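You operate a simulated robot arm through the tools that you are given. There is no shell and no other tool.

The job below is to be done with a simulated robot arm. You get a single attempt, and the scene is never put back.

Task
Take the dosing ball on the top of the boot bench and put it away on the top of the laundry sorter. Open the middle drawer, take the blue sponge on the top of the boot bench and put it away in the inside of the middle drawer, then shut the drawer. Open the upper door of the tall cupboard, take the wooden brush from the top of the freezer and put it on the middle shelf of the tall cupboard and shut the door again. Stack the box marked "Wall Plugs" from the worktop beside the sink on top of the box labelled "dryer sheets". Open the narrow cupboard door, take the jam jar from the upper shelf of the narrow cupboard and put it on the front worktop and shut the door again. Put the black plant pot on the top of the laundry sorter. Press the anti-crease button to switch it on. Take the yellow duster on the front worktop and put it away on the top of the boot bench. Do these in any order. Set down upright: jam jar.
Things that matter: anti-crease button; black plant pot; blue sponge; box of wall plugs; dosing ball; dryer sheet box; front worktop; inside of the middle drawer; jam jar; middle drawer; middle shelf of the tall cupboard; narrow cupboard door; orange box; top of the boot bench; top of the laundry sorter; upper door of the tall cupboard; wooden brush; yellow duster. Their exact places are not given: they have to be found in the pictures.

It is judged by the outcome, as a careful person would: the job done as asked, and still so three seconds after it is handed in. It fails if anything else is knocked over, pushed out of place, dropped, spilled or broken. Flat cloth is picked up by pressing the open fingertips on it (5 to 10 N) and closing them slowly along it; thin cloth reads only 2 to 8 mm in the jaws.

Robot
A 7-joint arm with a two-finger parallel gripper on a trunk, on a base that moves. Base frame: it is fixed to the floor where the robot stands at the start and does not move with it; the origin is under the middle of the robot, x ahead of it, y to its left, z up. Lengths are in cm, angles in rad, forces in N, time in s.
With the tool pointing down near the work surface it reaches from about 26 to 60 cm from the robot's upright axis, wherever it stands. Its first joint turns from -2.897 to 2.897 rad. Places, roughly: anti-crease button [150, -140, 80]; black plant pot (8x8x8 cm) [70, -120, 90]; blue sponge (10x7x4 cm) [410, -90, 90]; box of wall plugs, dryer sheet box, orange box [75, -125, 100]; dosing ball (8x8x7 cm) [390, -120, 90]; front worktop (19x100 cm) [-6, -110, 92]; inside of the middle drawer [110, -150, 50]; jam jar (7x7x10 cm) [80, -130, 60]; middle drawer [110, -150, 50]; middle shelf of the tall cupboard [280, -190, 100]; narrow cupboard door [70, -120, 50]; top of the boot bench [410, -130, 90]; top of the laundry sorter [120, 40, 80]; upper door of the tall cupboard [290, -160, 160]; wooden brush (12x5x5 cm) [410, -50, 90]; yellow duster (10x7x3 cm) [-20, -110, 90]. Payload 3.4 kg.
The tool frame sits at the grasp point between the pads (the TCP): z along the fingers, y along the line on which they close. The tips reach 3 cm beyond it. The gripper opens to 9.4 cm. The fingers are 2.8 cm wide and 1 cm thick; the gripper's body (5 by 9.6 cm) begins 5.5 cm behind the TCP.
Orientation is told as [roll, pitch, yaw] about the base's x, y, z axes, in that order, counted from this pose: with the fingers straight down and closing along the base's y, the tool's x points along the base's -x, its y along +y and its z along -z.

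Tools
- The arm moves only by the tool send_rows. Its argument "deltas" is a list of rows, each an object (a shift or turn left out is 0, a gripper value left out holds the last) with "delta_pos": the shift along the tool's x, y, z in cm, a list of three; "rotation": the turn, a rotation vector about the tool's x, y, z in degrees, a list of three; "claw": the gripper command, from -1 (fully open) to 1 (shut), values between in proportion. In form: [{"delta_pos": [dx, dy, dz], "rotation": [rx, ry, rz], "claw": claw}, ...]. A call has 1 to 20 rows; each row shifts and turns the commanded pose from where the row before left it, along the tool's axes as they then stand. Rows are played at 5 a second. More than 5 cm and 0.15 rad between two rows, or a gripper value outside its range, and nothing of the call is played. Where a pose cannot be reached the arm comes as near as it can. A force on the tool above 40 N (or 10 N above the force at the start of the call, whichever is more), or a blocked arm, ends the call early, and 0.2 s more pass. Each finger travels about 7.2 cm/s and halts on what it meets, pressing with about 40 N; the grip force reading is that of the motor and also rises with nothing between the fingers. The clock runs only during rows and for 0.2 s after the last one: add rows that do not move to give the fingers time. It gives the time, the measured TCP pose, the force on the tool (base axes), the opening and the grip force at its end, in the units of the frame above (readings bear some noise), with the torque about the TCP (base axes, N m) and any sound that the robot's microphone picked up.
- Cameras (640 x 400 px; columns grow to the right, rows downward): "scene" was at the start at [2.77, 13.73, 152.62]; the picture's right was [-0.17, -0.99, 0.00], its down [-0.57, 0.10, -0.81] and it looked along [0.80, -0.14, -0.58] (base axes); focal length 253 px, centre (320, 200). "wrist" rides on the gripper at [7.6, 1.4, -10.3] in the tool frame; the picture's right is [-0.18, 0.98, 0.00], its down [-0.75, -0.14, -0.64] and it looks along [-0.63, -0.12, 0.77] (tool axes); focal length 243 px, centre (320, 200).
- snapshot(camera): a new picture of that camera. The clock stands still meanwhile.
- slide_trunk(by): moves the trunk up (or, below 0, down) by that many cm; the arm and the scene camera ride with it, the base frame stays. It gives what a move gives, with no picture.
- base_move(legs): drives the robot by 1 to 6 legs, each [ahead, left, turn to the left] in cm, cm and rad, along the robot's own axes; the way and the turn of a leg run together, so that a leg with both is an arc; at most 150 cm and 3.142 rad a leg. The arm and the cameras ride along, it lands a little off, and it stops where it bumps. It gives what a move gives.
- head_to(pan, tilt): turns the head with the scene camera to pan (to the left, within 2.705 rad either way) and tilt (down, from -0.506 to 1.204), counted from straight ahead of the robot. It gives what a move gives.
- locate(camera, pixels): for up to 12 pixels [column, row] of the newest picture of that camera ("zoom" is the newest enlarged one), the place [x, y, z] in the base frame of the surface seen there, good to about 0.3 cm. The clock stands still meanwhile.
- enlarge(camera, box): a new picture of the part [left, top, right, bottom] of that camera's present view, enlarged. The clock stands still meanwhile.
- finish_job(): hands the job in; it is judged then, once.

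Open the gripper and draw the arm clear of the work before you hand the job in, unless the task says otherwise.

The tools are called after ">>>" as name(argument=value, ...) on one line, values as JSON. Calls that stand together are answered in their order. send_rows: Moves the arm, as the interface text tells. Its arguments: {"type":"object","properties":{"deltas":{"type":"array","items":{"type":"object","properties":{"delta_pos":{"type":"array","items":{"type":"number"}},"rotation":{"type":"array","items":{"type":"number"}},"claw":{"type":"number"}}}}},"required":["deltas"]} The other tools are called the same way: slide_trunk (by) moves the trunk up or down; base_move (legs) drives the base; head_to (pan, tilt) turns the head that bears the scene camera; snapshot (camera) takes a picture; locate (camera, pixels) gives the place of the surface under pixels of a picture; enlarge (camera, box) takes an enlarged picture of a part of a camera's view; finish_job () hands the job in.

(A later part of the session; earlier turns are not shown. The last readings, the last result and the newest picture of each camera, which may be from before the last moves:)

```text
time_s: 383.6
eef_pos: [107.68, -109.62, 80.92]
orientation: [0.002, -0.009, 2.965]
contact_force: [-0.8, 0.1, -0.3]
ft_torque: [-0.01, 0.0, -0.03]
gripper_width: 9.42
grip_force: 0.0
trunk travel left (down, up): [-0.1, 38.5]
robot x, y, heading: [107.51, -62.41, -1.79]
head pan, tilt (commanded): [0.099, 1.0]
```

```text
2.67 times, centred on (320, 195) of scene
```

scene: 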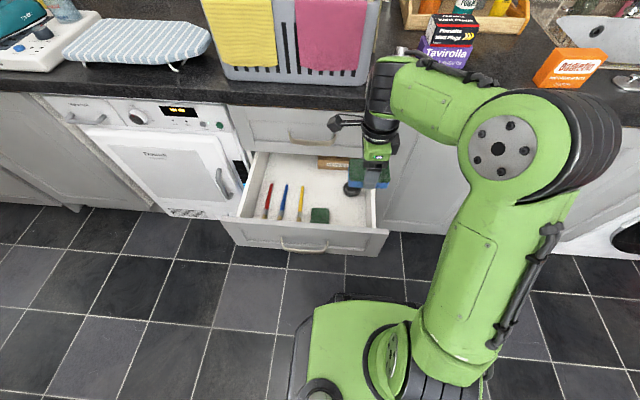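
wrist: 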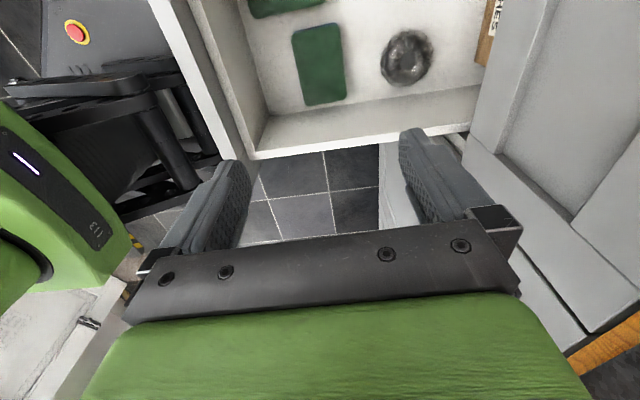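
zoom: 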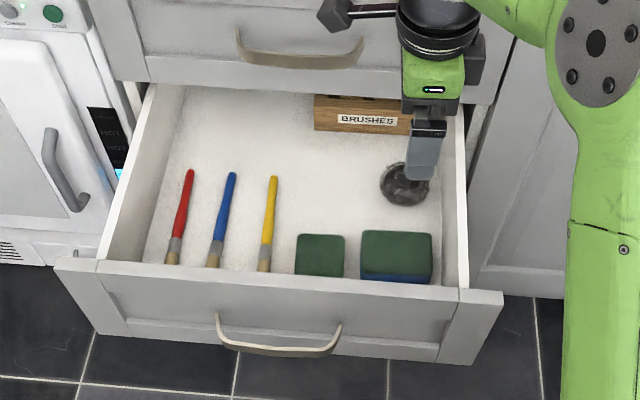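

The blue sponge is in the drawer. To shut it I back up, turn the wrist home, close the fingers and pitch the tool forward to push the front panel at its middle.

>>> base_move(legs=[[-30, 14, 0]])

>>> send_rows(deltas=[{"rotation": [0, 0, -7.96], "claw": 1}, {"rotation": [0, 0, -7.96]}, {"rotation": [0, 0, -7.96]}, {"rotation": [0, 0, -7.96]}, {"rotation": [0, 0, -7.96]}, {"rotation": [0, 0, -7.96]}, {"rotation": [0, 0, -7.96]}, {"rotation": [0, 0, -7.96]}, {"rotation": [0, 0, -7.96]}, {"rotation": [0, 0, -7.96]}, {"rotation": [0, 0, -7.96]}, {"rotation": [0, -7.5, 0]}, {"rotation": [0, -7.5, 0]}, {"rotation": [0, -7.5, 0]}, {"rotation": [0, -7.5, 0]}, {"rotation": [0, -7.5, 0]}, {"rotation": [0, -7.5, 0]}, {"rotation": [0, 0, 0]}])

>>> snapshot(camera="scene")

>>> snapshot(camera="wrist")

```text
time_s: 385.8
eef_pos: [128.25, -82.68, 80.88]
orientation: [0.001, -0.011, 2.968]
contact_force: [-0.2, -0.4, 0.3]
ft_torque: [-0.01, 0.0, 0.0]
gripper_width: 9.42
grip_force: 0.0
trunk travel left (down, up): [-0.1, 38.5]
robot x, y, heading: [128.6, -35.42, -1.791]
head pan, tilt (commanded): [0.099, 1.0]
```

```text
time_s: 389.6
eef_pos: [128.17, -82.57, 80.88]
orientation: [-0.012, -0.789, -1.778]
contact_force: [0.3, 0.2, -0.2]
ft_torque: [0.04, 0.01, -0.01]
gripper_width: 0.0
grip_force: 32.9
trunk travel left (down, up): [-0.1, 38.5]
robot x, y, heading: [127.96, -35.38, -1.789]
head pan, tilt (commanded): [0.099, 1.0]
```

```text
taken
```

scene: 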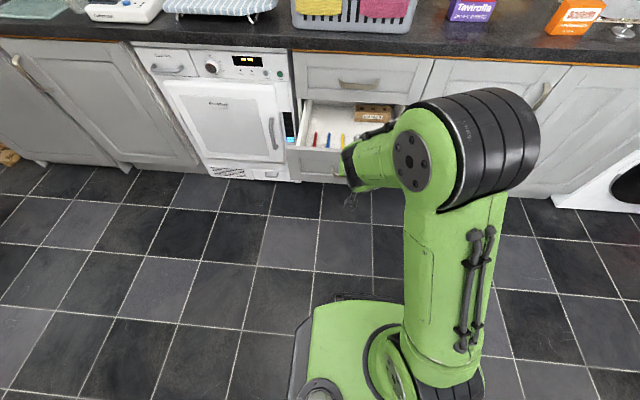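

```text
taken
```

wrist: 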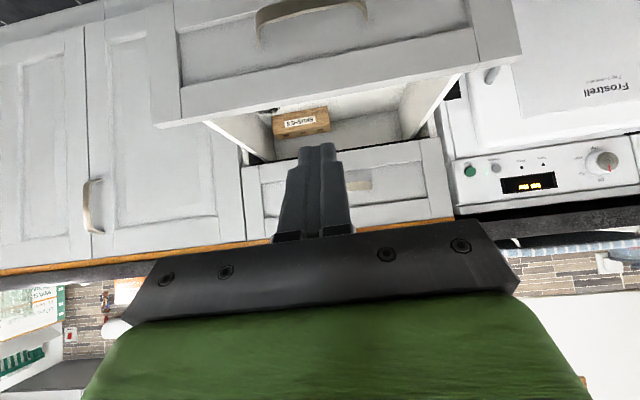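

The closed fingertips are in front of the drawer. I lower them to the panel's upper middle (z≈63) just short of it.

>>> send_rows(deltas=[{"delta_pos": [1.146, 0, 3.758]}, {"delta_pos": [1.146, 0, 3.758]}, {"delta_pos": [1.146, 0, 3.758]}, {"delta_pos": [1.146, 0, 3.758]}, {"delta_pos": [1.146, 0, 3.758]}, {"delta_pos": [0, 0, 0]}])

>>> snapshot(camera="wrist")

>>> snapshot(camera="scene")

```text
time_s: 391.0
eef_pos: [125.92, -91.6, 63.66]
orientation: [-0.013, -0.786, -1.777]
contact_force: [0.7, -0.8, -0.1]
ft_torque: [-0.02, 0.0, 0.0]
gripper_width: 0.0
grip_force: 33.4
trunk travel left (down, up): [-0.1, 38.5]
robot x, y, heading: [127.54, -35.44, -1.787]
head pan, tilt (commanded): [0.099, 1.0]
```

```text
taken
```

wrist: 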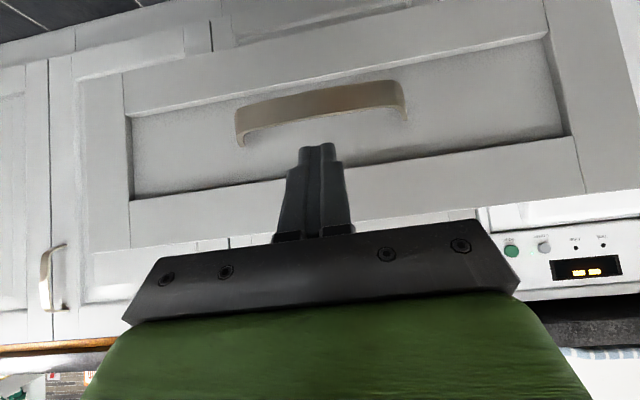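

```text
taken
```

scene: 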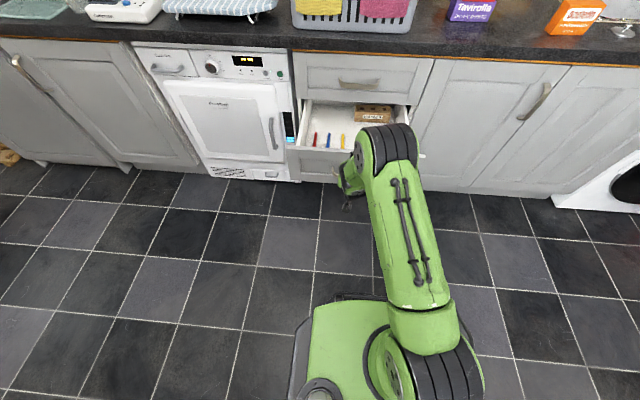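

The tip aims at the panel's top rail just above the handle. I push by driving the base forward, first 15 cm.

>>> base_move(legs=[[15, 0, 0]])

>>> snapshot(camera="scene")

```text
time_s: 392.4
eef_pos: [122.87, -106.25, 63.66]
orientation: [-0.014, -0.788, -1.777]
contact_force: [-0.4, -0.5, 0.6]
ft_torque: [0.02, -0.04, 0.03]
gripper_width: 0.0
grip_force: 33.3
trunk travel left (down, up): [-0.1, 38.5]
robot x, y, heading: [124.74, -50.28, -1.787]
head pan, tilt (commanded): [0.099, 1.0]
```

```text
taken
```

scene: 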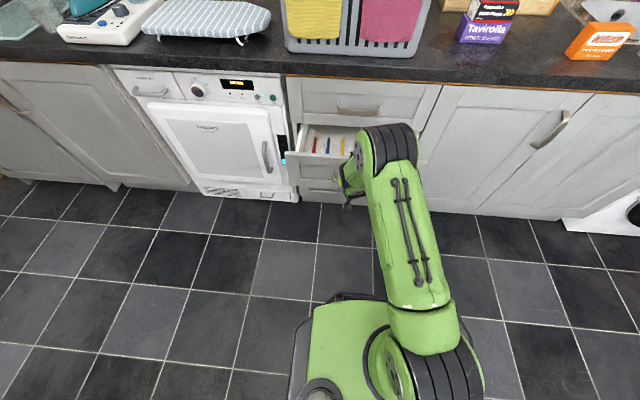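

The drawer slides in smoothly. I push on 14 cm more with the base, leaving the last bit to the arm.

>>> base_move(legs=[[14, 0, 0]])

>>> snapshot(camera="wrist")

>>> snapshot(camera="scene")

```text
time_s: 393.7
eef_pos: [119.89, -120.06, 63.71]
orientation: [-0.017, -0.788, -1.774]
contact_force: [0.7, 0.2, 0.2]
ft_torque: [-0.01, -0.02, -0.03]
gripper_width: 0.0
grip_force: 33.0
trunk travel left (down, up): [-0.1, 38.5]
robot x, y, heading: [121.68, -64.09, -1.788]
head pan, tilt (commanded): [0.099, 1.0]
```

```text
taken
```

wrist: 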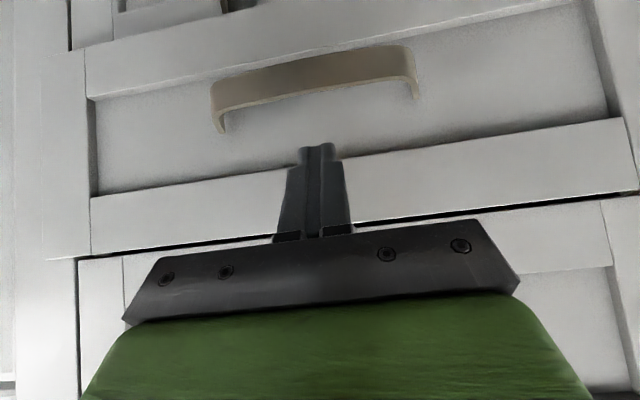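

```text
taken
```

scene: 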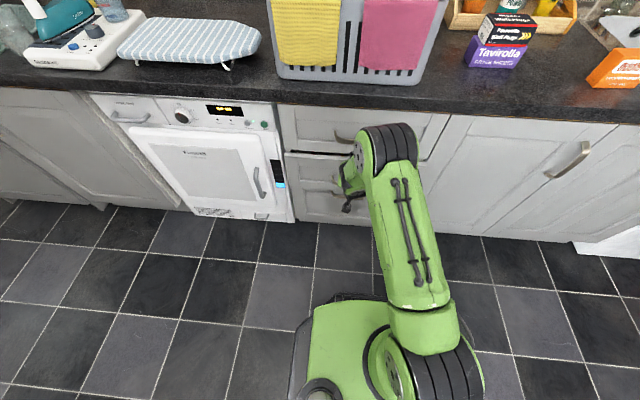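

The drawer is nearly in. I compare the front positions of the middle and top drawers.

>>> locate(camera="wrist", pixels=[[150, 215], [450, 180], [550, 160], [130, 270], [560, 245], [60, 240], [400, 210]])

```text
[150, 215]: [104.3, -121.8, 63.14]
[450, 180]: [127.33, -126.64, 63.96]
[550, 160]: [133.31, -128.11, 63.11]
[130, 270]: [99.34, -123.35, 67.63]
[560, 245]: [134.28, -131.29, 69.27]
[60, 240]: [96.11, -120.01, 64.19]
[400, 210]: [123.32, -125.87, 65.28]
```

The middle drawer stands 2.9 cm proud. I push it the rest with the arm in small steps until it stops.

>>> send_rows(deltas=[{"delta_pos": [-1.06, 0, 1.06]}, {"delta_pos": [-0.7, 0, 0.7]}, {"delta_pos": [-0.7, 0, 0.7]}, {"delta_pos": [-0.5, 0, 0.5]}, {"delta_pos": [-0.35, 0, 0.35]}, {"delta_pos": [-0.2, 0, 0.2]}, {"delta_pos": [0, 0, 0]}])

>>> snapshot(camera="wrist")

```text
time_s: 395.3
eef_pos: [118.88, -124.56, 63.67]
orientation: [-0.015, -0.783, -1.775]
contact_force: [4.6, 24.7, 2.3]
ft_torque: [0.19, -0.18, -0.03]
gripper_width: 0.0
grip_force: 32.5
trunk travel left (down, up): [-0.1, 38.5]
robot x, y, heading: [121.78, -63.94, -1.784]
head pan, tilt (commanded): [0.099, 1.0]
```

```text
taken
```

wrist: 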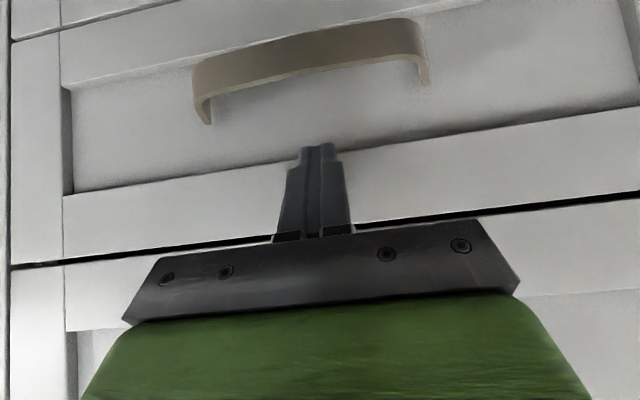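

It resists with 25 N and the fronts look flush. I verify by measuring.

>>> locate(camera="wrist", pixels=[[150, 215], [450, 180], [550, 155], [100, 285], [580, 240], [30, 200], [400, 205]])

```text
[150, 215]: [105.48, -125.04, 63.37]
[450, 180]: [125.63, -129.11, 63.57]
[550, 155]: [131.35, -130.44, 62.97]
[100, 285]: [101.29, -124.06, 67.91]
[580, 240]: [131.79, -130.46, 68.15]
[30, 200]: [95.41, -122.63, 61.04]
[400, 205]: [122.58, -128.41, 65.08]
```

The drawer is flush and shut. I withdraw, raise the trunk, point the tool down with fingers closing front-to-back, and drive right to the yellow duster.

>>> send_rows(deltas=[{"delta_pos": [1.4, 0, -1.4]}, {"delta_pos": [2.8, 0, -2.8]}, {"delta_pos": [2.8, 0, -2.8]}, {"delta_pos": [0, 0, 0]}])

>>> base_move(legs=[[-22, 0, 0]])

>>> slide_trunk(by=22)

>>> send_rows(deltas=[{"rotation": [0, 7.5, 0], "claw": -1, "delta_pos": [0, 0, -3]}, {"rotation": [0, 7.5, 0], "delta_pos": [0, 0, -3]}, {"rotation": [0, 7.5, 0], "delta_pos": [0, 0, -3]}, {"rotation": [0, 7.5, 0], "delta_pos": [0, 0, -4]}, {"rotation": [0, 7.5, 0], "delta_pos": [0, 0, -4]}, {"rotation": [0, 7.5, 0], "delta_pos": [0, 0, -4]}, {"rotation": [0, 0, -8.2]}, {"rotation": [0, 0, -8.2]}, {"rotation": [0, 0, -8.2]}, {"rotation": [0, 0, -8.2]}, {"rotation": [0, 0, -8.2]}, {"rotation": [0, 0, -8.2]}, {"rotation": [0, 0, -8.2]}, {"rotation": [0, 0, -8.2]}, {"rotation": [0, 0, -8.2]}, {"rotation": [0, 0, -8.2]}, {"rotation": [0, 0, -8.2]}, {"rotation": [0, 0, 0]}])

```text
time_s: 396.3
eef_pos: [121.04, -114.92, 63.77]
orientation: [-0.014, -0.79, -1.774]
contact_force: [-0.2, -0.3, -0.5]
ft_torque: [0.01, 0.01, -0.05]
gripper_width: 0.0
grip_force: 32.8
trunk travel left (down, up): [-0.1, 38.5]
robot x, y, heading: [121.99, -63.86, -1.786]
head pan, tilt (commanded): [0.099, 1.0]
```

```text
time_s: 398.0
eef_pos: [125.62, -93.2, 63.62]
orientation: [-0.013, -0.789, -1.778]
contact_force: [0.7, 0.2, -0.4]
ft_torque: [0.01, -0.01, -0.04]
gripper_width: 0.0
grip_force: 33.1
trunk travel left (down, up): [-0.1, 38.5]
robot x, y, heading: [126.72, -42.06, -1.788]
head pan, tilt (commanded): [0.099, 1.0]
```

```text
time_s: 400.3
eef_pos: [125.69, -93.29, 85.58]
orientation: [-0.014, -0.788, -1.777]
contact_force: [-0.2, -0.7, -0.1]
ft_torque: [-0.01, -0.01, -0.01]
gripper_width: 0.0
grip_force: 33.2
trunk travel left (down, up): [-22.1, 16.5]
robot x, y, heading: [126.62, -41.81, -1.789]
head pan, tilt (commanded): [0.099, 1.0]
```

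```text
time_s: 404.1
eef_pos: [127.73, -85.04, 104.17]
orientation: [-0.001, 0.009, -0.211]
contact_force: [0.7, 0.3, -0.2]
ft_torque: [0.03, -0.04, -0.01]
gripper_width: 9.4
grip_force: 0.0
trunk travel left (down, up): [-22.1, 16.5]
robot x, y, heading: [126.44, -42.48, -1.787]
head pan, tilt (commanded): [0.099, 1.0]
```

I raise the tool, then drive right along the aisle to in front of the duster.

>>> send_rows(deltas=[{"delta_pos": [0, 0, -4]}, {"delta_pos": [0, 0, -4]}, {"delta_pos": [0, 0, 0]}])

>>> base_move(legs=[[0, -70, 0], [0, -70, 0], [30, 0, 0]])

>>> head_to(pan=0.0, tilt=0.9)

>>> snapshot(camera="scene")

>>> snapshot(camera="wrist")

```text
time_s: 404.9
eef_pos: [127.84, -85.07, 112.14]
orientation: [0.0, 0.01, -0.212]
contact_force: [1.1, -0.8, 0.3]
ft_torque: [-0.02, -0.02, -0.05]
gripper_width: 9.42
grip_force: 0.0
trunk travel left (down, up): [-22.1, 16.5]
robot x, y, heading: [126.58, -41.91, -1.785]
head pan, tilt (commanded): [0.099, 1.0]
```

```text
time_s: 413.9
eef_pos: [-17.72, -82.76, 112.06]
orientation: [0.0, 0.011, -0.225]
contact_force: [0.6, -0.3, 0.5]
ft_torque: [0.03, 0.0, 0.01]
gripper_width: 9.38
grip_force: 0.0
trunk travel left (down, up): [-22.1, 16.5]
robot x, y, heading: [-18.22, -39.95, -1.803]
head pan, tilt (commanded): [0.099, 1.0]
```

```text
time_s: 414.6
eef_pos: [-17.61, -82.62, 112.15]
orientation: [-0.002, 0.011, -0.226]
contact_force: [0.1, 1.0, -0.1]
ft_torque: [0.01, 0.0, 0.01]
gripper_width: 9.41
grip_force: 0.1
trunk travel left (down, up): [-22.1, 16.5]
robot x, y, heading: [-18.2, -39.88, -1.801]
head pan, tilt (commanded): [0.0, 0.901]
```

```text
taken
```

scene: 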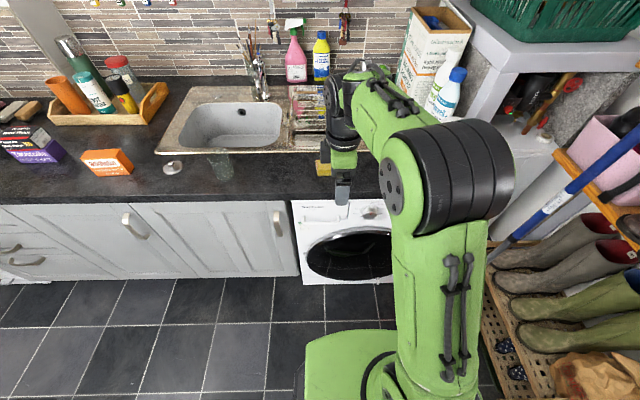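

```text
taken
```

wrist: 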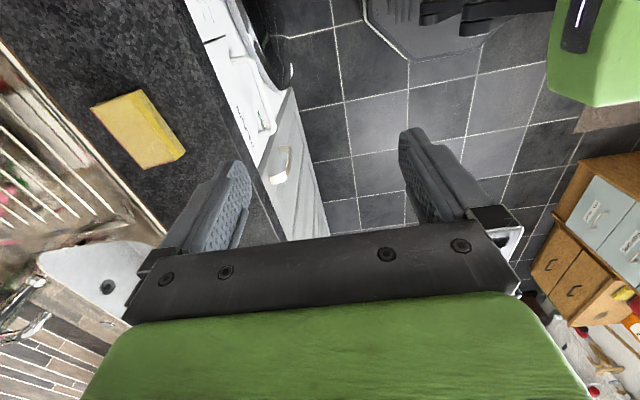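

The duster is visible in the wrist view at (140,130). I enlarge and measure its corners.

>>> enlarge(camera="wrist", box=[60, 60, 220, 200])

>>> locate(camera="wrist", pixels=[[96, 107], [138, 92], [183, 152], [145, 165], [140, 130], [120, 100], [165, 158], [160, 120], [117, 135], [85, 130], [175, 120]])

```text
2.86 times, centred on (140, 130) of wrist
```

zoom: 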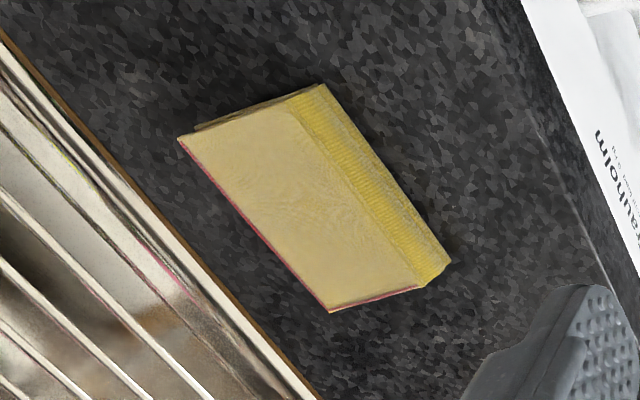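

```text
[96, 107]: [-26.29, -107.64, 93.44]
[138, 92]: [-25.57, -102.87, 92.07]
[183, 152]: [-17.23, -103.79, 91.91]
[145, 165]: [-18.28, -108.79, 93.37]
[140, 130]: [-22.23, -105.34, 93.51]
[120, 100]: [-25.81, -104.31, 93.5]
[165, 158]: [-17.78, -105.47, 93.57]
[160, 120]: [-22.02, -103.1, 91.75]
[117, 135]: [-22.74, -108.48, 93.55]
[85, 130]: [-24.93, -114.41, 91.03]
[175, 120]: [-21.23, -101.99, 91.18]
```

Duster centre about (-22,-105.8), top 93.5, long side along the counter. I drive 17 cm ahead and re-measure.

>>> base_move(legs=[[17, 0, 0.012]])

>>> snapshot(camera="wrist")

```text
time_s: 416.0
eef_pos: [-20.75, -98.99, 112.27]
orientation: [0.001, 0.011, -0.213]
contact_force: [-0.3, -0.6, 0.3]
ft_torque: [0.02, -0.02, -0.02]
gripper_width: 9.41
grip_force: 0.1
trunk travel left (down, up): [-22.1, 16.5]
robot x, y, heading: [-21.94, -55.85, -1.789]
head pan, tilt (commanded): [0.0, 0.901]
```

```text
taken
```

wrist: 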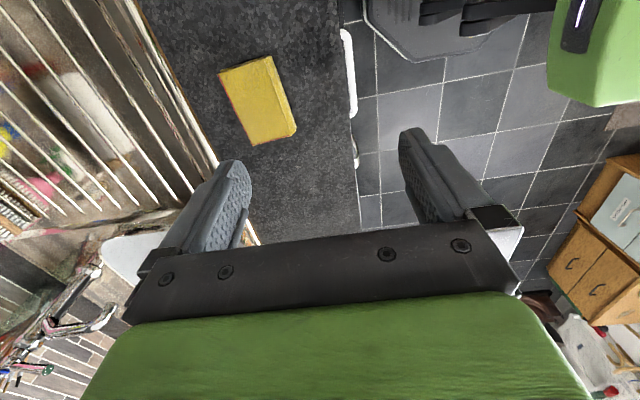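

I trim the yaw by 4°, shift 6.9 cm forward over the duster and lower to z≈100.

>>> send_rows(deltas=[{"rotation": [0, 0, -2.15]}, {"rotation": [0, 0, -2.15]}, {"delta_pos": [0.15, -3.5, 0]}, {"delta_pos": [0.15, -3.4, 0]}, {"delta_pos": [0, 0, 4]}, {"delta_pos": [0, 0, 4]}, {"delta_pos": [0, 0, 4]}, {"delta_pos": [0, 0, 0]}])

>>> snapshot(camera="wrist")

>>> locate(camera="wrist", pixels=[[320, 60], [300, 100], [320, 140], [340, 100], [280, 60], [360, 140], [310, 170]])

```text
time_s: 417.8
eef_pos: [-22.34, -105.35, 100.0]
orientation: [-0.004, 0.008, -0.137]
contact_force: [0.0, -0.5, -0.3]
ft_torque: [-0.01, 0.0, -0.01]
gripper_width: 9.38
grip_force: 0.0
trunk travel left (down, up): [-22.1, 16.5]
robot x, y, heading: [-21.91, -56.17, -1.789]
head pan, tilt (commanded): [0.0, 0.901]
```

```text
taken
```

wrist: 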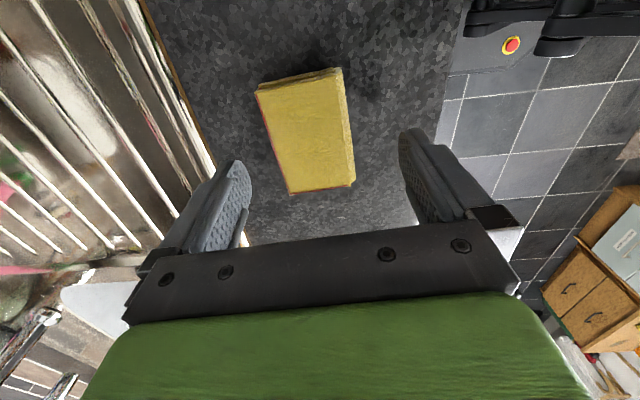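

```text
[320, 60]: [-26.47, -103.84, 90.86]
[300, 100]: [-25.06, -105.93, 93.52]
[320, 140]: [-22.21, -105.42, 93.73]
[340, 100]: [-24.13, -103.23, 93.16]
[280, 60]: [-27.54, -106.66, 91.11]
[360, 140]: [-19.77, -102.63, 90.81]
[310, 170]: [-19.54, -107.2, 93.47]
```

The duster is centred. I lower to 94.5 and close slowly along it.

>>> send_rows(deltas=[{"delta_pos": [0, 0, 2.5]}, {"delta_pos": [0, 0, 2]}, {"delta_pos": [0, 0, 1.0]}, {"delta_pos": [0, 0, 0]}, {"claw": -0.7}, {"claw": -0.4}, {"claw": -0.1}, {"claw": 0.1}, {"claw": 0.3}, {"claw": 0.5}, {"claw": 0.7}, {"claw": 0.7}])

>>> snapshot(camera="wrist")

```text
time_s: 420.4
eef_pos: [-22.23, -105.54, 94.71]
orientation: [-0.003, 0.011, -0.138]
contact_force: [-0.4, 0.8, -0.8]
ft_torque: [0.01, -0.03, -0.01]
gripper_width: 6.08
grip_force: 40.3
trunk travel left (down, up): [-22.1, 16.5]
robot x, y, heading: [-21.94, -55.82, -1.792]
head pan, tilt (commanded): [0.0, 0.901]
```

```text
taken
```

wrist: 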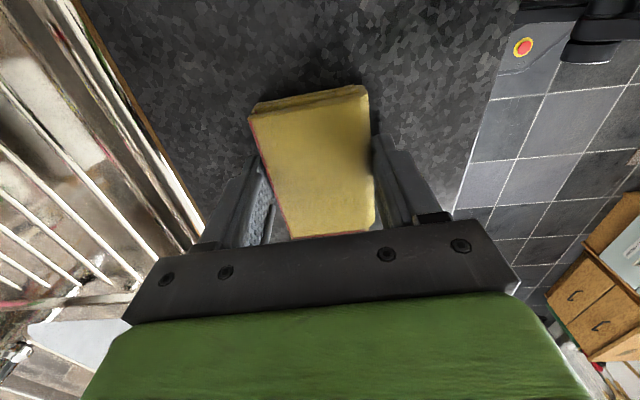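

Gripped at 6.1 cm like a block. I lift and check it holds.

>>> send_rows(deltas=[{"delta_pos": [0, 0, -2]}, {"delta_pos": [0, 0, -4]}, {"delta_pos": [0, 0, -4]}, {"delta_pos": [0, 0, -4]}, {"delta_pos": [0, 0, -4]}, {"delta_pos": [0, 0, 0]}])

>>> snapshot(camera="wrist")

>>> snapshot(camera="scene")

```text
time_s: 421.8
eef_pos: [-21.93, -105.61, 112.94]
orientation: [-0.001, 0.011, -0.136]
contact_force: [-0.5, -0.7, -0.6]
ft_torque: [0.01, 0.01, 0.0]
gripper_width: 6.06
grip_force: 39.9
trunk travel left (down, up): [-22.1, 16.5]
robot x, y, heading: [-21.97, -56.34, -1.787]
head pan, tilt (commanded): [0.0, 0.901]
```

```text
taken
```

wrist: 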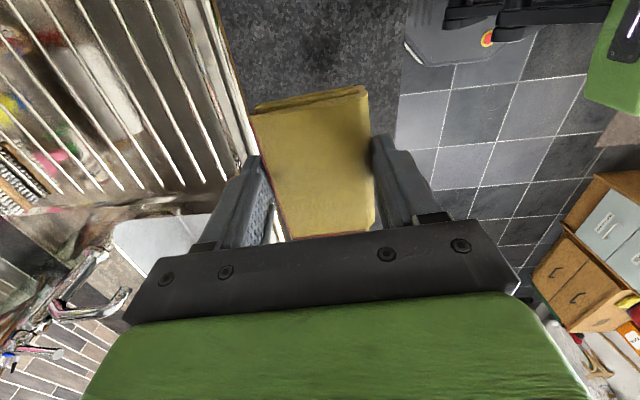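

```text
taken
```

scene: 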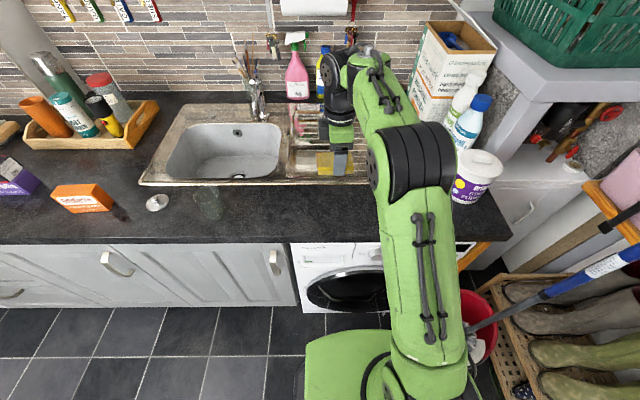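

The duster is held. I back away, turn left to face the far wall and drive down the aisle toward the boot bench.

>>> base_move(legs=[[-45, 0, 0], [0, 0, 1.571], [150, 0, 0]])

```text
time_s: 435.4
eef_pos: [182.91, -44.45, 112.93]
orientation: [-0.004, 0.01, 1.434]
contact_force: [0.1, 0.0, 0.2]
ft_torque: [0.0, 0.0, -0.01]
gripper_width: 6.05
grip_force: 39.6
trunk travel left (down, up): [-22.1, 16.5]
robot x, y, heading: [133.3, -44.41, -0.223]
head pan, tilt (commanded): [0.0, 0.901]
```

I continue down the aisle, easing right toward the bench's free middle part.

>>> base_move(legs=[[150, -8, 0.006], [55, -12, 0]])

>>> head_to(pan=-0.1, tilt=0.75)

>>> snapshot(camera="scene")

```text
refused: leg 1 is longer than a leg can be; nothing moved
```

```text
time_s: 436.1
eef_pos: [182.83, -44.51, 112.79]
orientation: [-0.001, 0.011, 1.432]
contact_force: [0.0, 0.2, 0.2]
ft_torque: [-0.01, -0.01, -0.01]
gripper_width: 6.06
grip_force: 40.0
trunk travel left (down, up): [-22.1, 16.5]
robot x, y, heading: [133.35, -44.6, -0.221]
head pan, tilt (commanded): [-0.099, 0.75]
```

```text
taken
```

scene: 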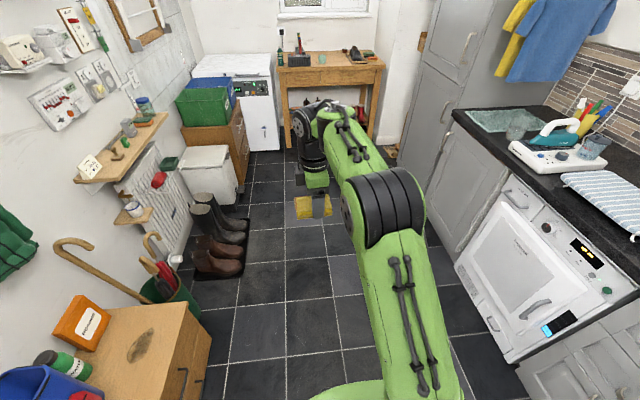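

A leg was too long; I split it into shorter ones.

>>> base_move(legs=[[130, -8, 0.004], [72, -12, 0]])

>>> head_to(pan=-0.15, tilt=0.75)

>>> snapshot(camera="scene")

>>> snapshot(camera="wrist")

```text
time_s: 446.1
eef_pos: [374.59, -109.19, 112.77]
orientation: [-0.001, 0.01, 1.414]
contact_force: [0.9, 0.8, -0.2]
ft_torque: [0.02, 0.0, 0.03]
gripper_width: 6.06
grip_force: 39.6
trunk travel left (down, up): [-22.1, 16.5]
robot x, y, heading: [324.83, -108.15, -0.238]
head pan, tilt (commanded): [-0.099, 0.75]
```

```text
time_s: 446.8
eef_pos: [374.66, -109.14, 112.82]
orientation: [0.0, 0.01, 1.414]
contact_force: [-0.2, -0.1, 0.0]
ft_torque: [0.0, 0.0, -0.01]
gripper_width: 6.07
grip_force: 40.2
trunk travel left (down, up): [-22.1, 16.5]
robot x, y, heading: [325.04, -108.2, -0.235]
head pan, tilt (commanded): [-0.15, 0.75]
```

```text
taken
```

scene: 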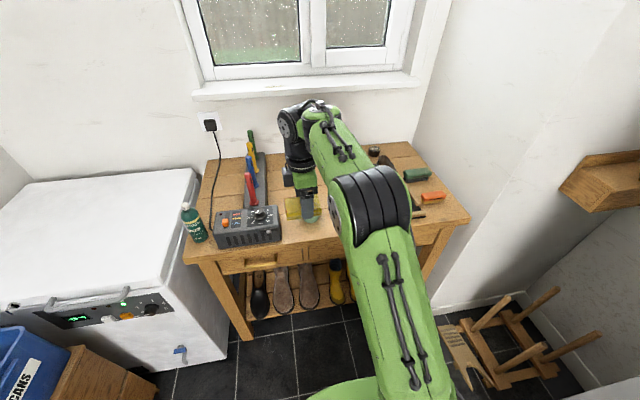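

```text
taken
```

wrist: 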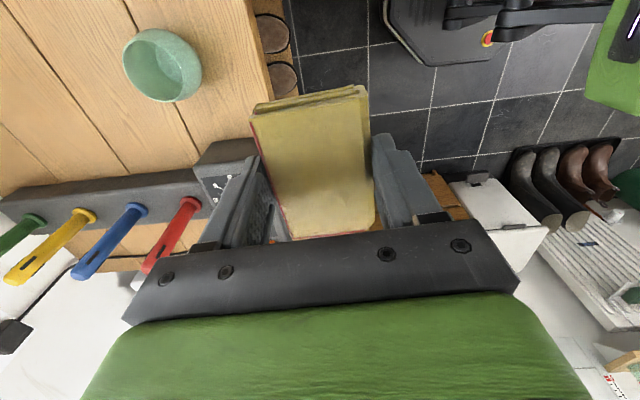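

The ball is at wrist (162,65). I swing the arm left for a moment to see the free bench area between ball and shoe tray.

>>> send_rows(deltas=[{"delta_pos": [-4, 0, 0]}, {"delta_pos": [-4, 0, 0]}, {"delta_pos": [-4, 0, 0]}, {"delta_pos": [-4, 0, 0]}, {"delta_pos": [0, 0, 0]}])

>>> snapshot(camera="scene")

>>> enlarge(camera="scene", box=[180, 120, 480, 290])

```text
time_s: 448.0
eef_pos: [376.93, -93.25, 112.72]
orientation: [-0.002, 0.008, 1.414]
contact_force: [-0.7, 0.2, -0.6]
ft_torque: [0.0, 0.0, 0.02]
gripper_width: 6.08
grip_force: 40.0
trunk travel left (down, up): [-22.1, 16.5]
robot x, y, heading: [324.77, -108.28, -0.239]
head pan, tilt (commanded): [-0.15, 0.75]
```

```text
taken
```

scene: 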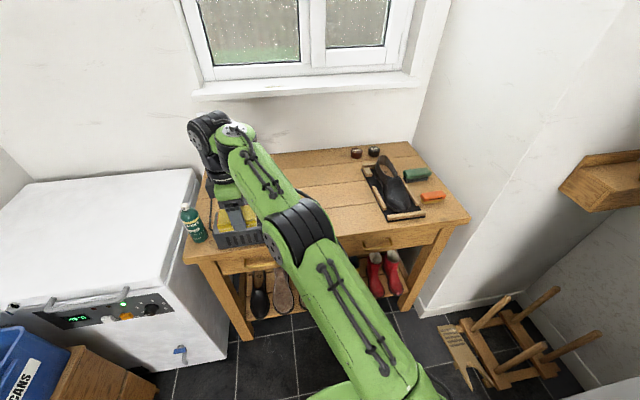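

```text
2.13 times, centred on (330, 205) of scene
```

zoom: 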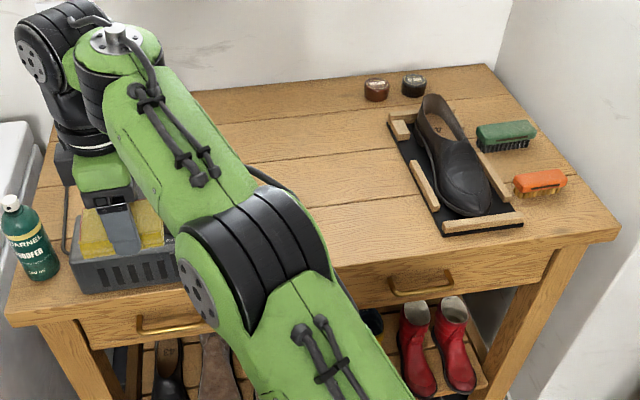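

The middle of the bench is free, e.g. around zoom (340,190), left of the shoe tray. I measure it.

>>> locate(camera="zoom", pixels=[[350, 190], [340, 220], [300, 150], [395, 150], [430, 220], [380, 200], [345, 250], [260, 140], [400, 240], [320, 170]])

```text
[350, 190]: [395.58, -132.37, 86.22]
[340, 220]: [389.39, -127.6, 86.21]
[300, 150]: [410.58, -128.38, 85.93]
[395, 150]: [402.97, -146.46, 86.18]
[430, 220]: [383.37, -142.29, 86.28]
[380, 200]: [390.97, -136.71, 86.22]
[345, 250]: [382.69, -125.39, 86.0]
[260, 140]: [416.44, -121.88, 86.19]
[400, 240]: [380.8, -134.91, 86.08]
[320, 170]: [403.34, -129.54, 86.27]
```

I choose the spot (396,-131). I swing the arm back to the right first, then drive 22 cm ahead.

>>> send_rows(deltas=[{"delta_pos": [4, 0, 0]}, {"delta_pos": [4, 0, 0]}, {"delta_pos": [4, 0, 0]}, {"delta_pos": [4, 0, 0]}, {"delta_pos": [4, 0, 0]}, {"delta_pos": [4, 0, 0]}, {"delta_pos": [0, 0, 0]}])

>>> base_move(legs=[[20, 0, 0.02]])

>>> snapshot(camera="wrist")

>>> snapshot(camera="scene")

```text
time_s: 449.6
eef_pos: [373.28, -117.02, 112.73]
orientation: [-0.001, 0.01, 1.417]
contact_force: [-0.3, 0.4, 0.0]
ft_torque: [-0.01, -0.02, -0.03]
gripper_width: 6.05
grip_force: 40.3
trunk travel left (down, up): [-22.1, 16.5]
robot x, y, heading: [324.84, -108.08, -0.236]
head pan, tilt (commanded): [-0.15, 0.75]
```

```text
time_s: 451.2
eef_pos: [392.97, -120.78, 112.68]
orientation: [0.0, 0.011, 1.429]
contact_force: [0.5, -0.5, -0.8]
ft_torque: [0.02, 0.03, -0.02]
gripper_width: 6.08
grip_force: 40.1
trunk travel left (down, up): [-22.1, 16.5]
robot x, y, heading: [344.52, -112.82, -0.221]
head pan, tilt (commanded): [-0.15, 0.75]
```

```text
taken
```

wrist: 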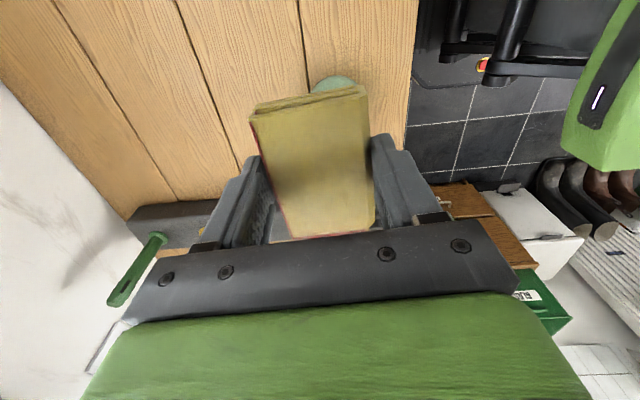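

```text
taken
```

scene: 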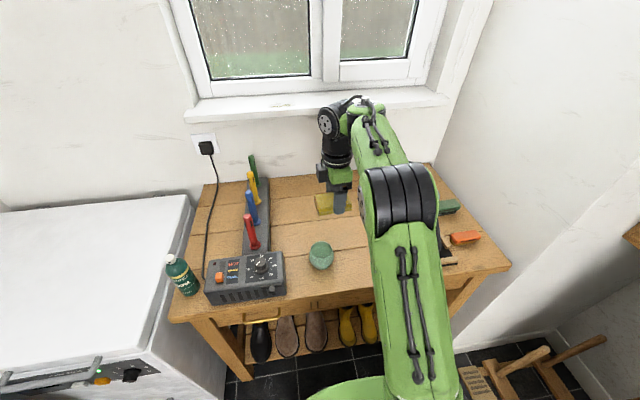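

The TCP is over the bench near the ball; I move right 9.7 cm and slightly forward to the free spot and lower to z≈96.

>>> send_rows(deltas=[{"delta_pos": [3.3, -0.7, 0]}, {"delta_pos": [3.2, -0.7, 0]}, {"delta_pos": [3.2, -0.6, 1]}, {"delta_pos": [0, -0.8, 4]}, {"delta_pos": [0, -0.8, 4]}, {"delta_pos": [0, -0.8, 4]}, {"delta_pos": [0, 0, 3.5]}, {"delta_pos": [0, 0, 0]}])

>>> snapshot(camera="wrist")

>>> snapshot(camera="scene")

```text
time_s: 453.0
eef_pos: [395.8, -131.34, 96.16]
orientation: [-0.002, 0.011, 1.43]
contact_force: [0.6, 0.3, -0.6]
ft_torque: [0.01, -0.01, -0.01]
gripper_width: 6.06
grip_force: 39.8
trunk travel left (down, up): [-22.1, 16.5]
robot x, y, heading: [344.34, -113.04, -0.225]
head pan, tilt (commanded): [-0.15, 0.75]
```

```text
taken
```

wrist: 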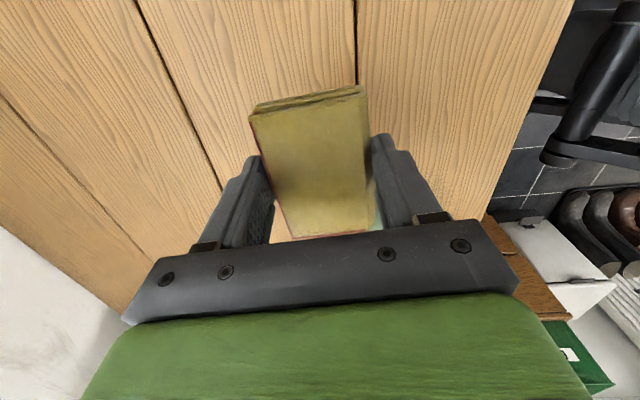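

```text
taken
```

scene: 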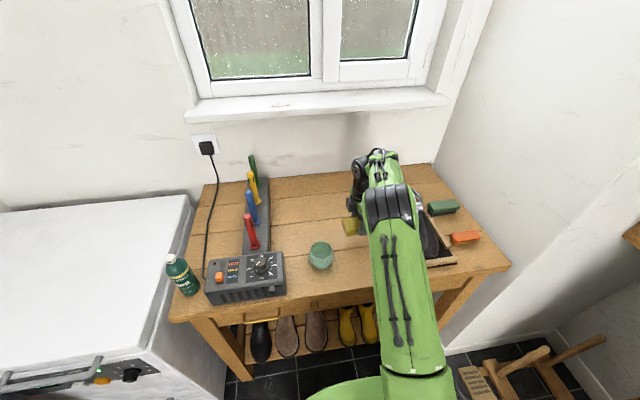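

The duster hangs over the free spot between ball and shoe tray. I lower it to the bench.

>>> send_rows(deltas=[{"delta_pos": [0, 0, 3]}, {"delta_pos": [0, 0, 2]}, {"delta_pos": [0, 0, 0.8]}, {"delta_pos": [0, 0, 0.3]}, {"delta_pos": [0, 0, 0]}])

```text
time_s: 454.2
eef_pos: [395.93, -131.28, 90.1]
orientation: [-0.001, 0.01, 1.429]
contact_force: [-0.1, 0.2, -0.5]
ft_torque: [0.03, 0.0, 0.01]
gripper_width: 6.07
grip_force: 40.2
trunk travel left (down, up): [-22.1, 16.5]
robot x, y, heading: [344.3, -112.8, -0.219]
head pan, tilt (commanded): [-0.15, 0.75]
```

I lower further in 2 mm steps until it touches.

>>> send_rows(deltas=[{"delta_pos": [0, 0, 0.2]}, {"delta_pos": [0, 0, 0.2]}, {"delta_pos": [0, 0, 0]}])

```text
time_s: 455.0
eef_pos: [395.8, -131.24, 89.91]
orientation: [0.0, 0.009, 1.43]
contact_force: [0.5, -0.2, -0.5]
ft_torque: [-0.03, 0.0, -0.01]
gripper_width: 6.05
grip_force: 39.8
trunk travel left (down, up): [-22.1, 16.5]
robot x, y, heading: [344.34, -112.74, -0.222]
head pan, tilt (commanded): [-0.15, 0.75]
```

>>> send_rows(deltas=[{"delta_pos": [0, 0, 0.2]}, {"delta_pos": [0, 0, 0.15]}, {"delta_pos": [0, 0, 0]}])

```text
time_s: 455.8
eef_pos: [395.9, -131.26, 89.54]
orientation: [-0.005, 0.009, 1.431]
contact_force: [1.7, -0.2, 13.9]
ft_torque: [0.34, 0.22, -0.01]
gripper_width: 6.03
grip_force: 40.1
trunk travel left (down, up): [-22.1, 16.5]
robot x, y, heading: [344.4, -112.7, -0.218]
head pan, tilt (commanded): [-0.15, 0.75]
```

The duster touches the bench (14 N). I open the fingers and rise straight up.

>>> send_rows(deltas=[{"claw": 0.3}, {"claw": 0.0}, {"claw": -0.4}, {"claw": -0.8}, {"claw": -1}, {"claw": -1}, {"delta_pos": [0, 0, -2]}, {"delta_pos": [0, 0, -4]}, {"delta_pos": [0, 0, -4]}, {"delta_pos": [0, 0, -4]}, {"delta_pos": [0, 2, -4]}, {"delta_pos": [0, 2, -3]}, {"delta_pos": [0, 0, 0]}])

>>> snapshot(camera="wrist")

>>> snapshot(camera="scene")

```text
time_s: 458.6
eef_pos: [391.87, -130.61, 110.7]
orientation: [0.001, 0.008, 1.431]
contact_force: [0.7, -0.4, 0.6]
ft_torque: [-0.01, 0.01, -0.01]
gripper_width: 9.4
grip_force: 0.1
trunk travel left (down, up): [-22.1, 16.5]
robot x, y, heading: [344.29, -112.73, -0.223]
head pan, tilt (commanded): [-0.15, 0.75]
```

```text
taken
```

wrist: 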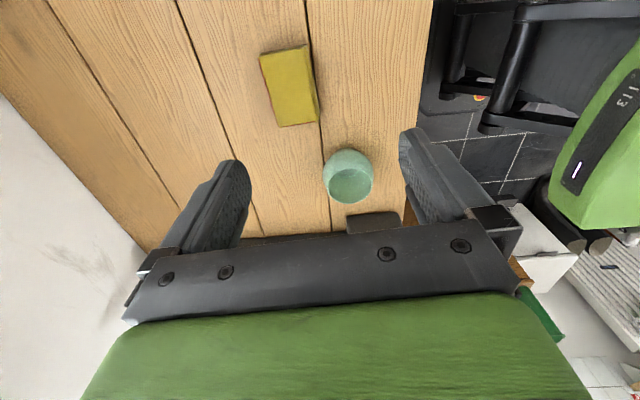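

```text
taken
```

scene: 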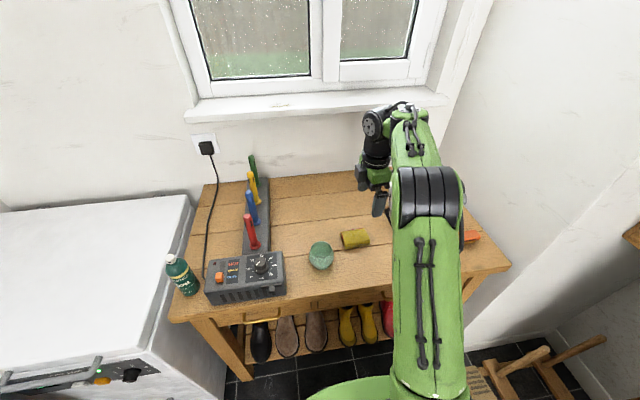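

The duster lies on the bench. Now the dosing ball at wrist (348,175): I locate its rim and the device nearby.

>>> enlarge(camera="scene", box=[260, 210, 400, 297])

>>> locate(camera="wrist", pixels=[[325, 180], [372, 180], [348, 152], [348, 200], [350, 185], [350, 165], [330, 160], [368, 160], [375, 220], [400, 180]])

>>> locate(camera="scene", pixels=[[309, 252], [332, 252], [320, 243], [320, 262], [320, 268], [310, 260], [331, 260], [286, 270]])

```text
4.57 times, centred on (330, 254) of scene
```

zoom: 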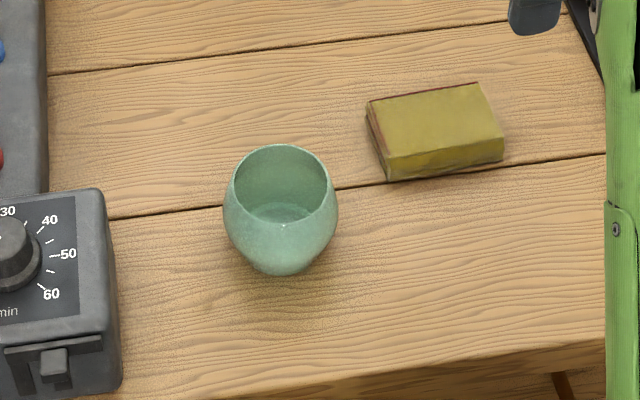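

```text
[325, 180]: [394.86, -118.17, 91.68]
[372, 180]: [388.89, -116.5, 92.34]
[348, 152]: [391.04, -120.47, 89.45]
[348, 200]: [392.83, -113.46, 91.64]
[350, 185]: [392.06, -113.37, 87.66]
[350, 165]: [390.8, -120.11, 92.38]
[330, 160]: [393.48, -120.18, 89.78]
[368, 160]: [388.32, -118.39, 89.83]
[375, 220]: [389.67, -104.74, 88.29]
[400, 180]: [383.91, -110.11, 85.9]
```

```text
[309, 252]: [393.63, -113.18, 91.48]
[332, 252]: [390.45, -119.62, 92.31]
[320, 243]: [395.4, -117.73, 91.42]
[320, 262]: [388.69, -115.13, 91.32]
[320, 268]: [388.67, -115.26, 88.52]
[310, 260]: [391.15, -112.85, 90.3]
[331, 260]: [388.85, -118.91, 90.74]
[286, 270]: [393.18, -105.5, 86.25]
```

Ball centre about (391.9,-116.5), rim at z≈92.5, widest ~8 cm. I move above it and lower to z≈98 to check centring.

>>> send_rows(deltas=[{"delta_pos": [-3.5, 0.5, 0]}, {"delta_pos": [-3.5, 0.5, 0]}, {"delta_pos": [-3.5, 0.5, 0]}, {"delta_pos": [-3.46, 0.46, 0]}, {"delta_pos": [0, 0, 4]}, {"delta_pos": [0, 0, 4]}, {"delta_pos": [0, 0, 4]}, {"delta_pos": [0, 0, 0]}])

>>> snapshot(camera="wrist")

```text
time_s: 460.4
eef_pos: [391.8, -116.62, 98.28]
orientation: [-0.002, 0.01, 1.431]
contact_force: [-1.0, 0.8, 1.0]
ft_torque: [0.01, -0.03, 0.0]
gripper_width: 9.4
grip_force: 0.0
trunk travel left (down, up): [-22.1, 16.5]
robot x, y, heading: [344.42, -112.92, -0.222]
head pan, tilt (commanded): [-0.15, 0.75]
```

```text
taken
```

wrist: 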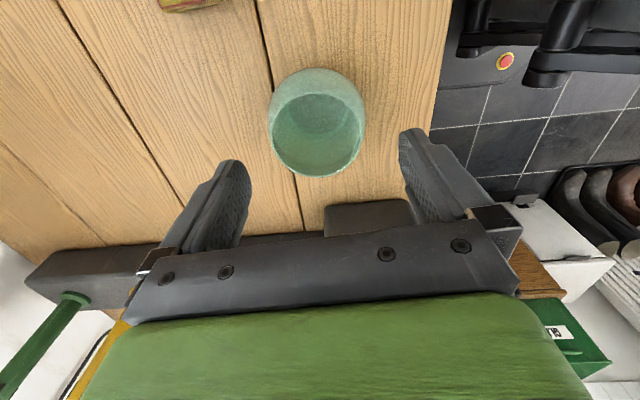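

The ball is centred within 3 mm (col 316 vs 320). I trim by 0.25 cm, lower to z≈90 and close gently.

>>> send_rows(deltas=[{"delta_pos": [0, -0.25, 0]}, {"delta_pos": [0, 0, 2.5]}, {"delta_pos": [0, 0, 2.5]}, {"delta_pos": [0, 0, 2]}, {"delta_pos": [0, 0, 1.2]}, {"delta_pos": [0, 0, 0]}])

>>> snapshot(camera="wrist")

```text
time_s: 461.8
eef_pos: [392.19, -116.6, 89.92]
orientation: [0.0, 0.011, 1.43]
contact_force: [-0.4, -0.8, 0.8]
ft_torque: [-0.01, 0.03, -0.01]
gripper_width: 9.39
grip_force: 0.1
trunk travel left (down, up): [-22.1, 16.5]
robot x, y, heading: [344.04, -112.87, -0.214]
head pan, tilt (commanded): [-0.15, 0.75]
```

```text
taken
```

wrist: 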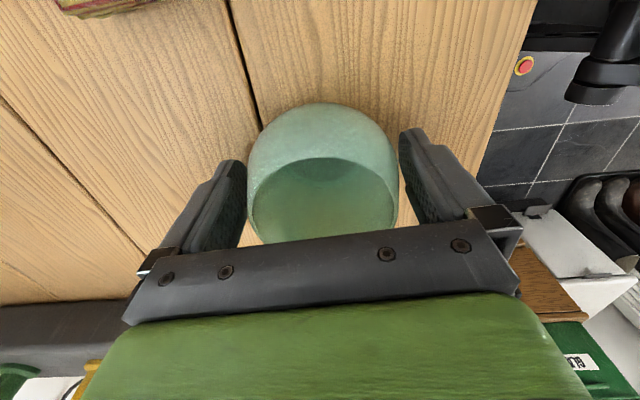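

The ball sits between the fingers. I close slowly.

>>> send_rows(deltas=[{"claw": -0.8}, {"claw": -0.6}, {"claw": -0.4}, {"claw": -0.2}, {"claw": 0.1}, {"claw": 0.3}, {"claw": 0.3}])

>>> snapshot(camera="wrist")

```text
time_s: 463.4
eef_pos: [392.21, -116.61, 90.12]
orientation: [-0.002, 0.01, 1.43]
contact_force: [-0.5, 0.2, -0.5]
ft_torque: [0.01, -0.01, -0.01]
gripper_width: 7.73
grip_force: 39.9
trunk travel left (down, up): [-22.1, 16.5]
robot x, y, heading: [344.3, -112.6, -0.221]
head pan, tilt (commanded): [-0.15, 0.75]
```

```text
taken
```

wrist: 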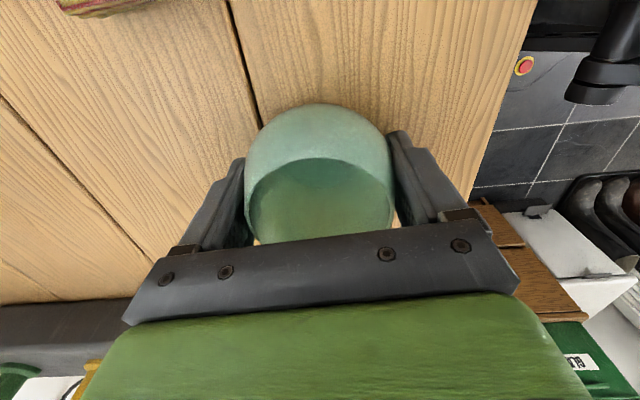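

Gripped at 7.7 cm. I lift it to z≈112 and check.

>>> send_rows(deltas=[{"delta_pos": [0, 0, -2]}, {"delta_pos": [0, 0, -4]}, {"delta_pos": [0, 0, -4]}, {"delta_pos": [0, 0, -4]}, {"delta_pos": [0, 0, -4]}, {"delta_pos": [0, 0, -4]}, {"delta_pos": [0, 0, 0]}])

>>> snapshot(camera="wrist")

>>> snapshot(camera="scene")

```text
time_s: 465.0
eef_pos: [392.28, -116.33, 112.02]
orientation: [0.001, 0.01, 1.43]
contact_force: [0.1, -0.2, -0.3]
ft_torque: [-0.01, -0.02, 0.02]
gripper_width: 7.74
grip_force: 40.4
trunk travel left (down, up): [-22.1, 16.5]
robot x, y, heading: [344.33, -112.66, -0.222]
head pan, tilt (commanded): [-0.15, 0.75]
```

```text
taken
```

wrist: 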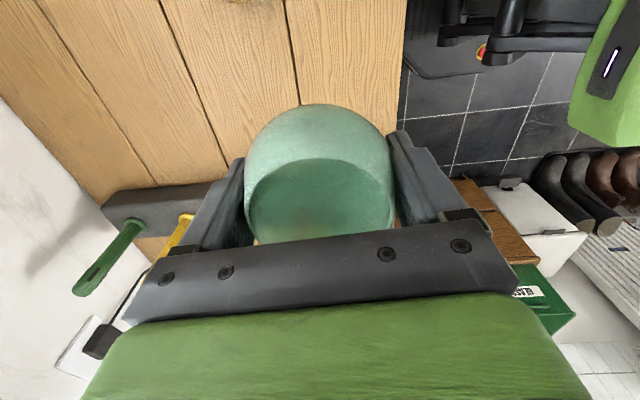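

```text
taken
```

scene: 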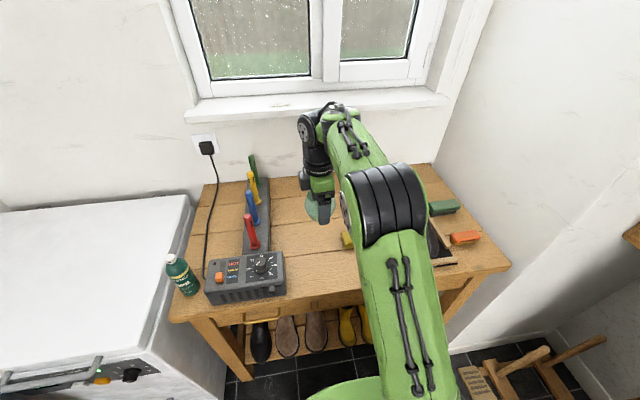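

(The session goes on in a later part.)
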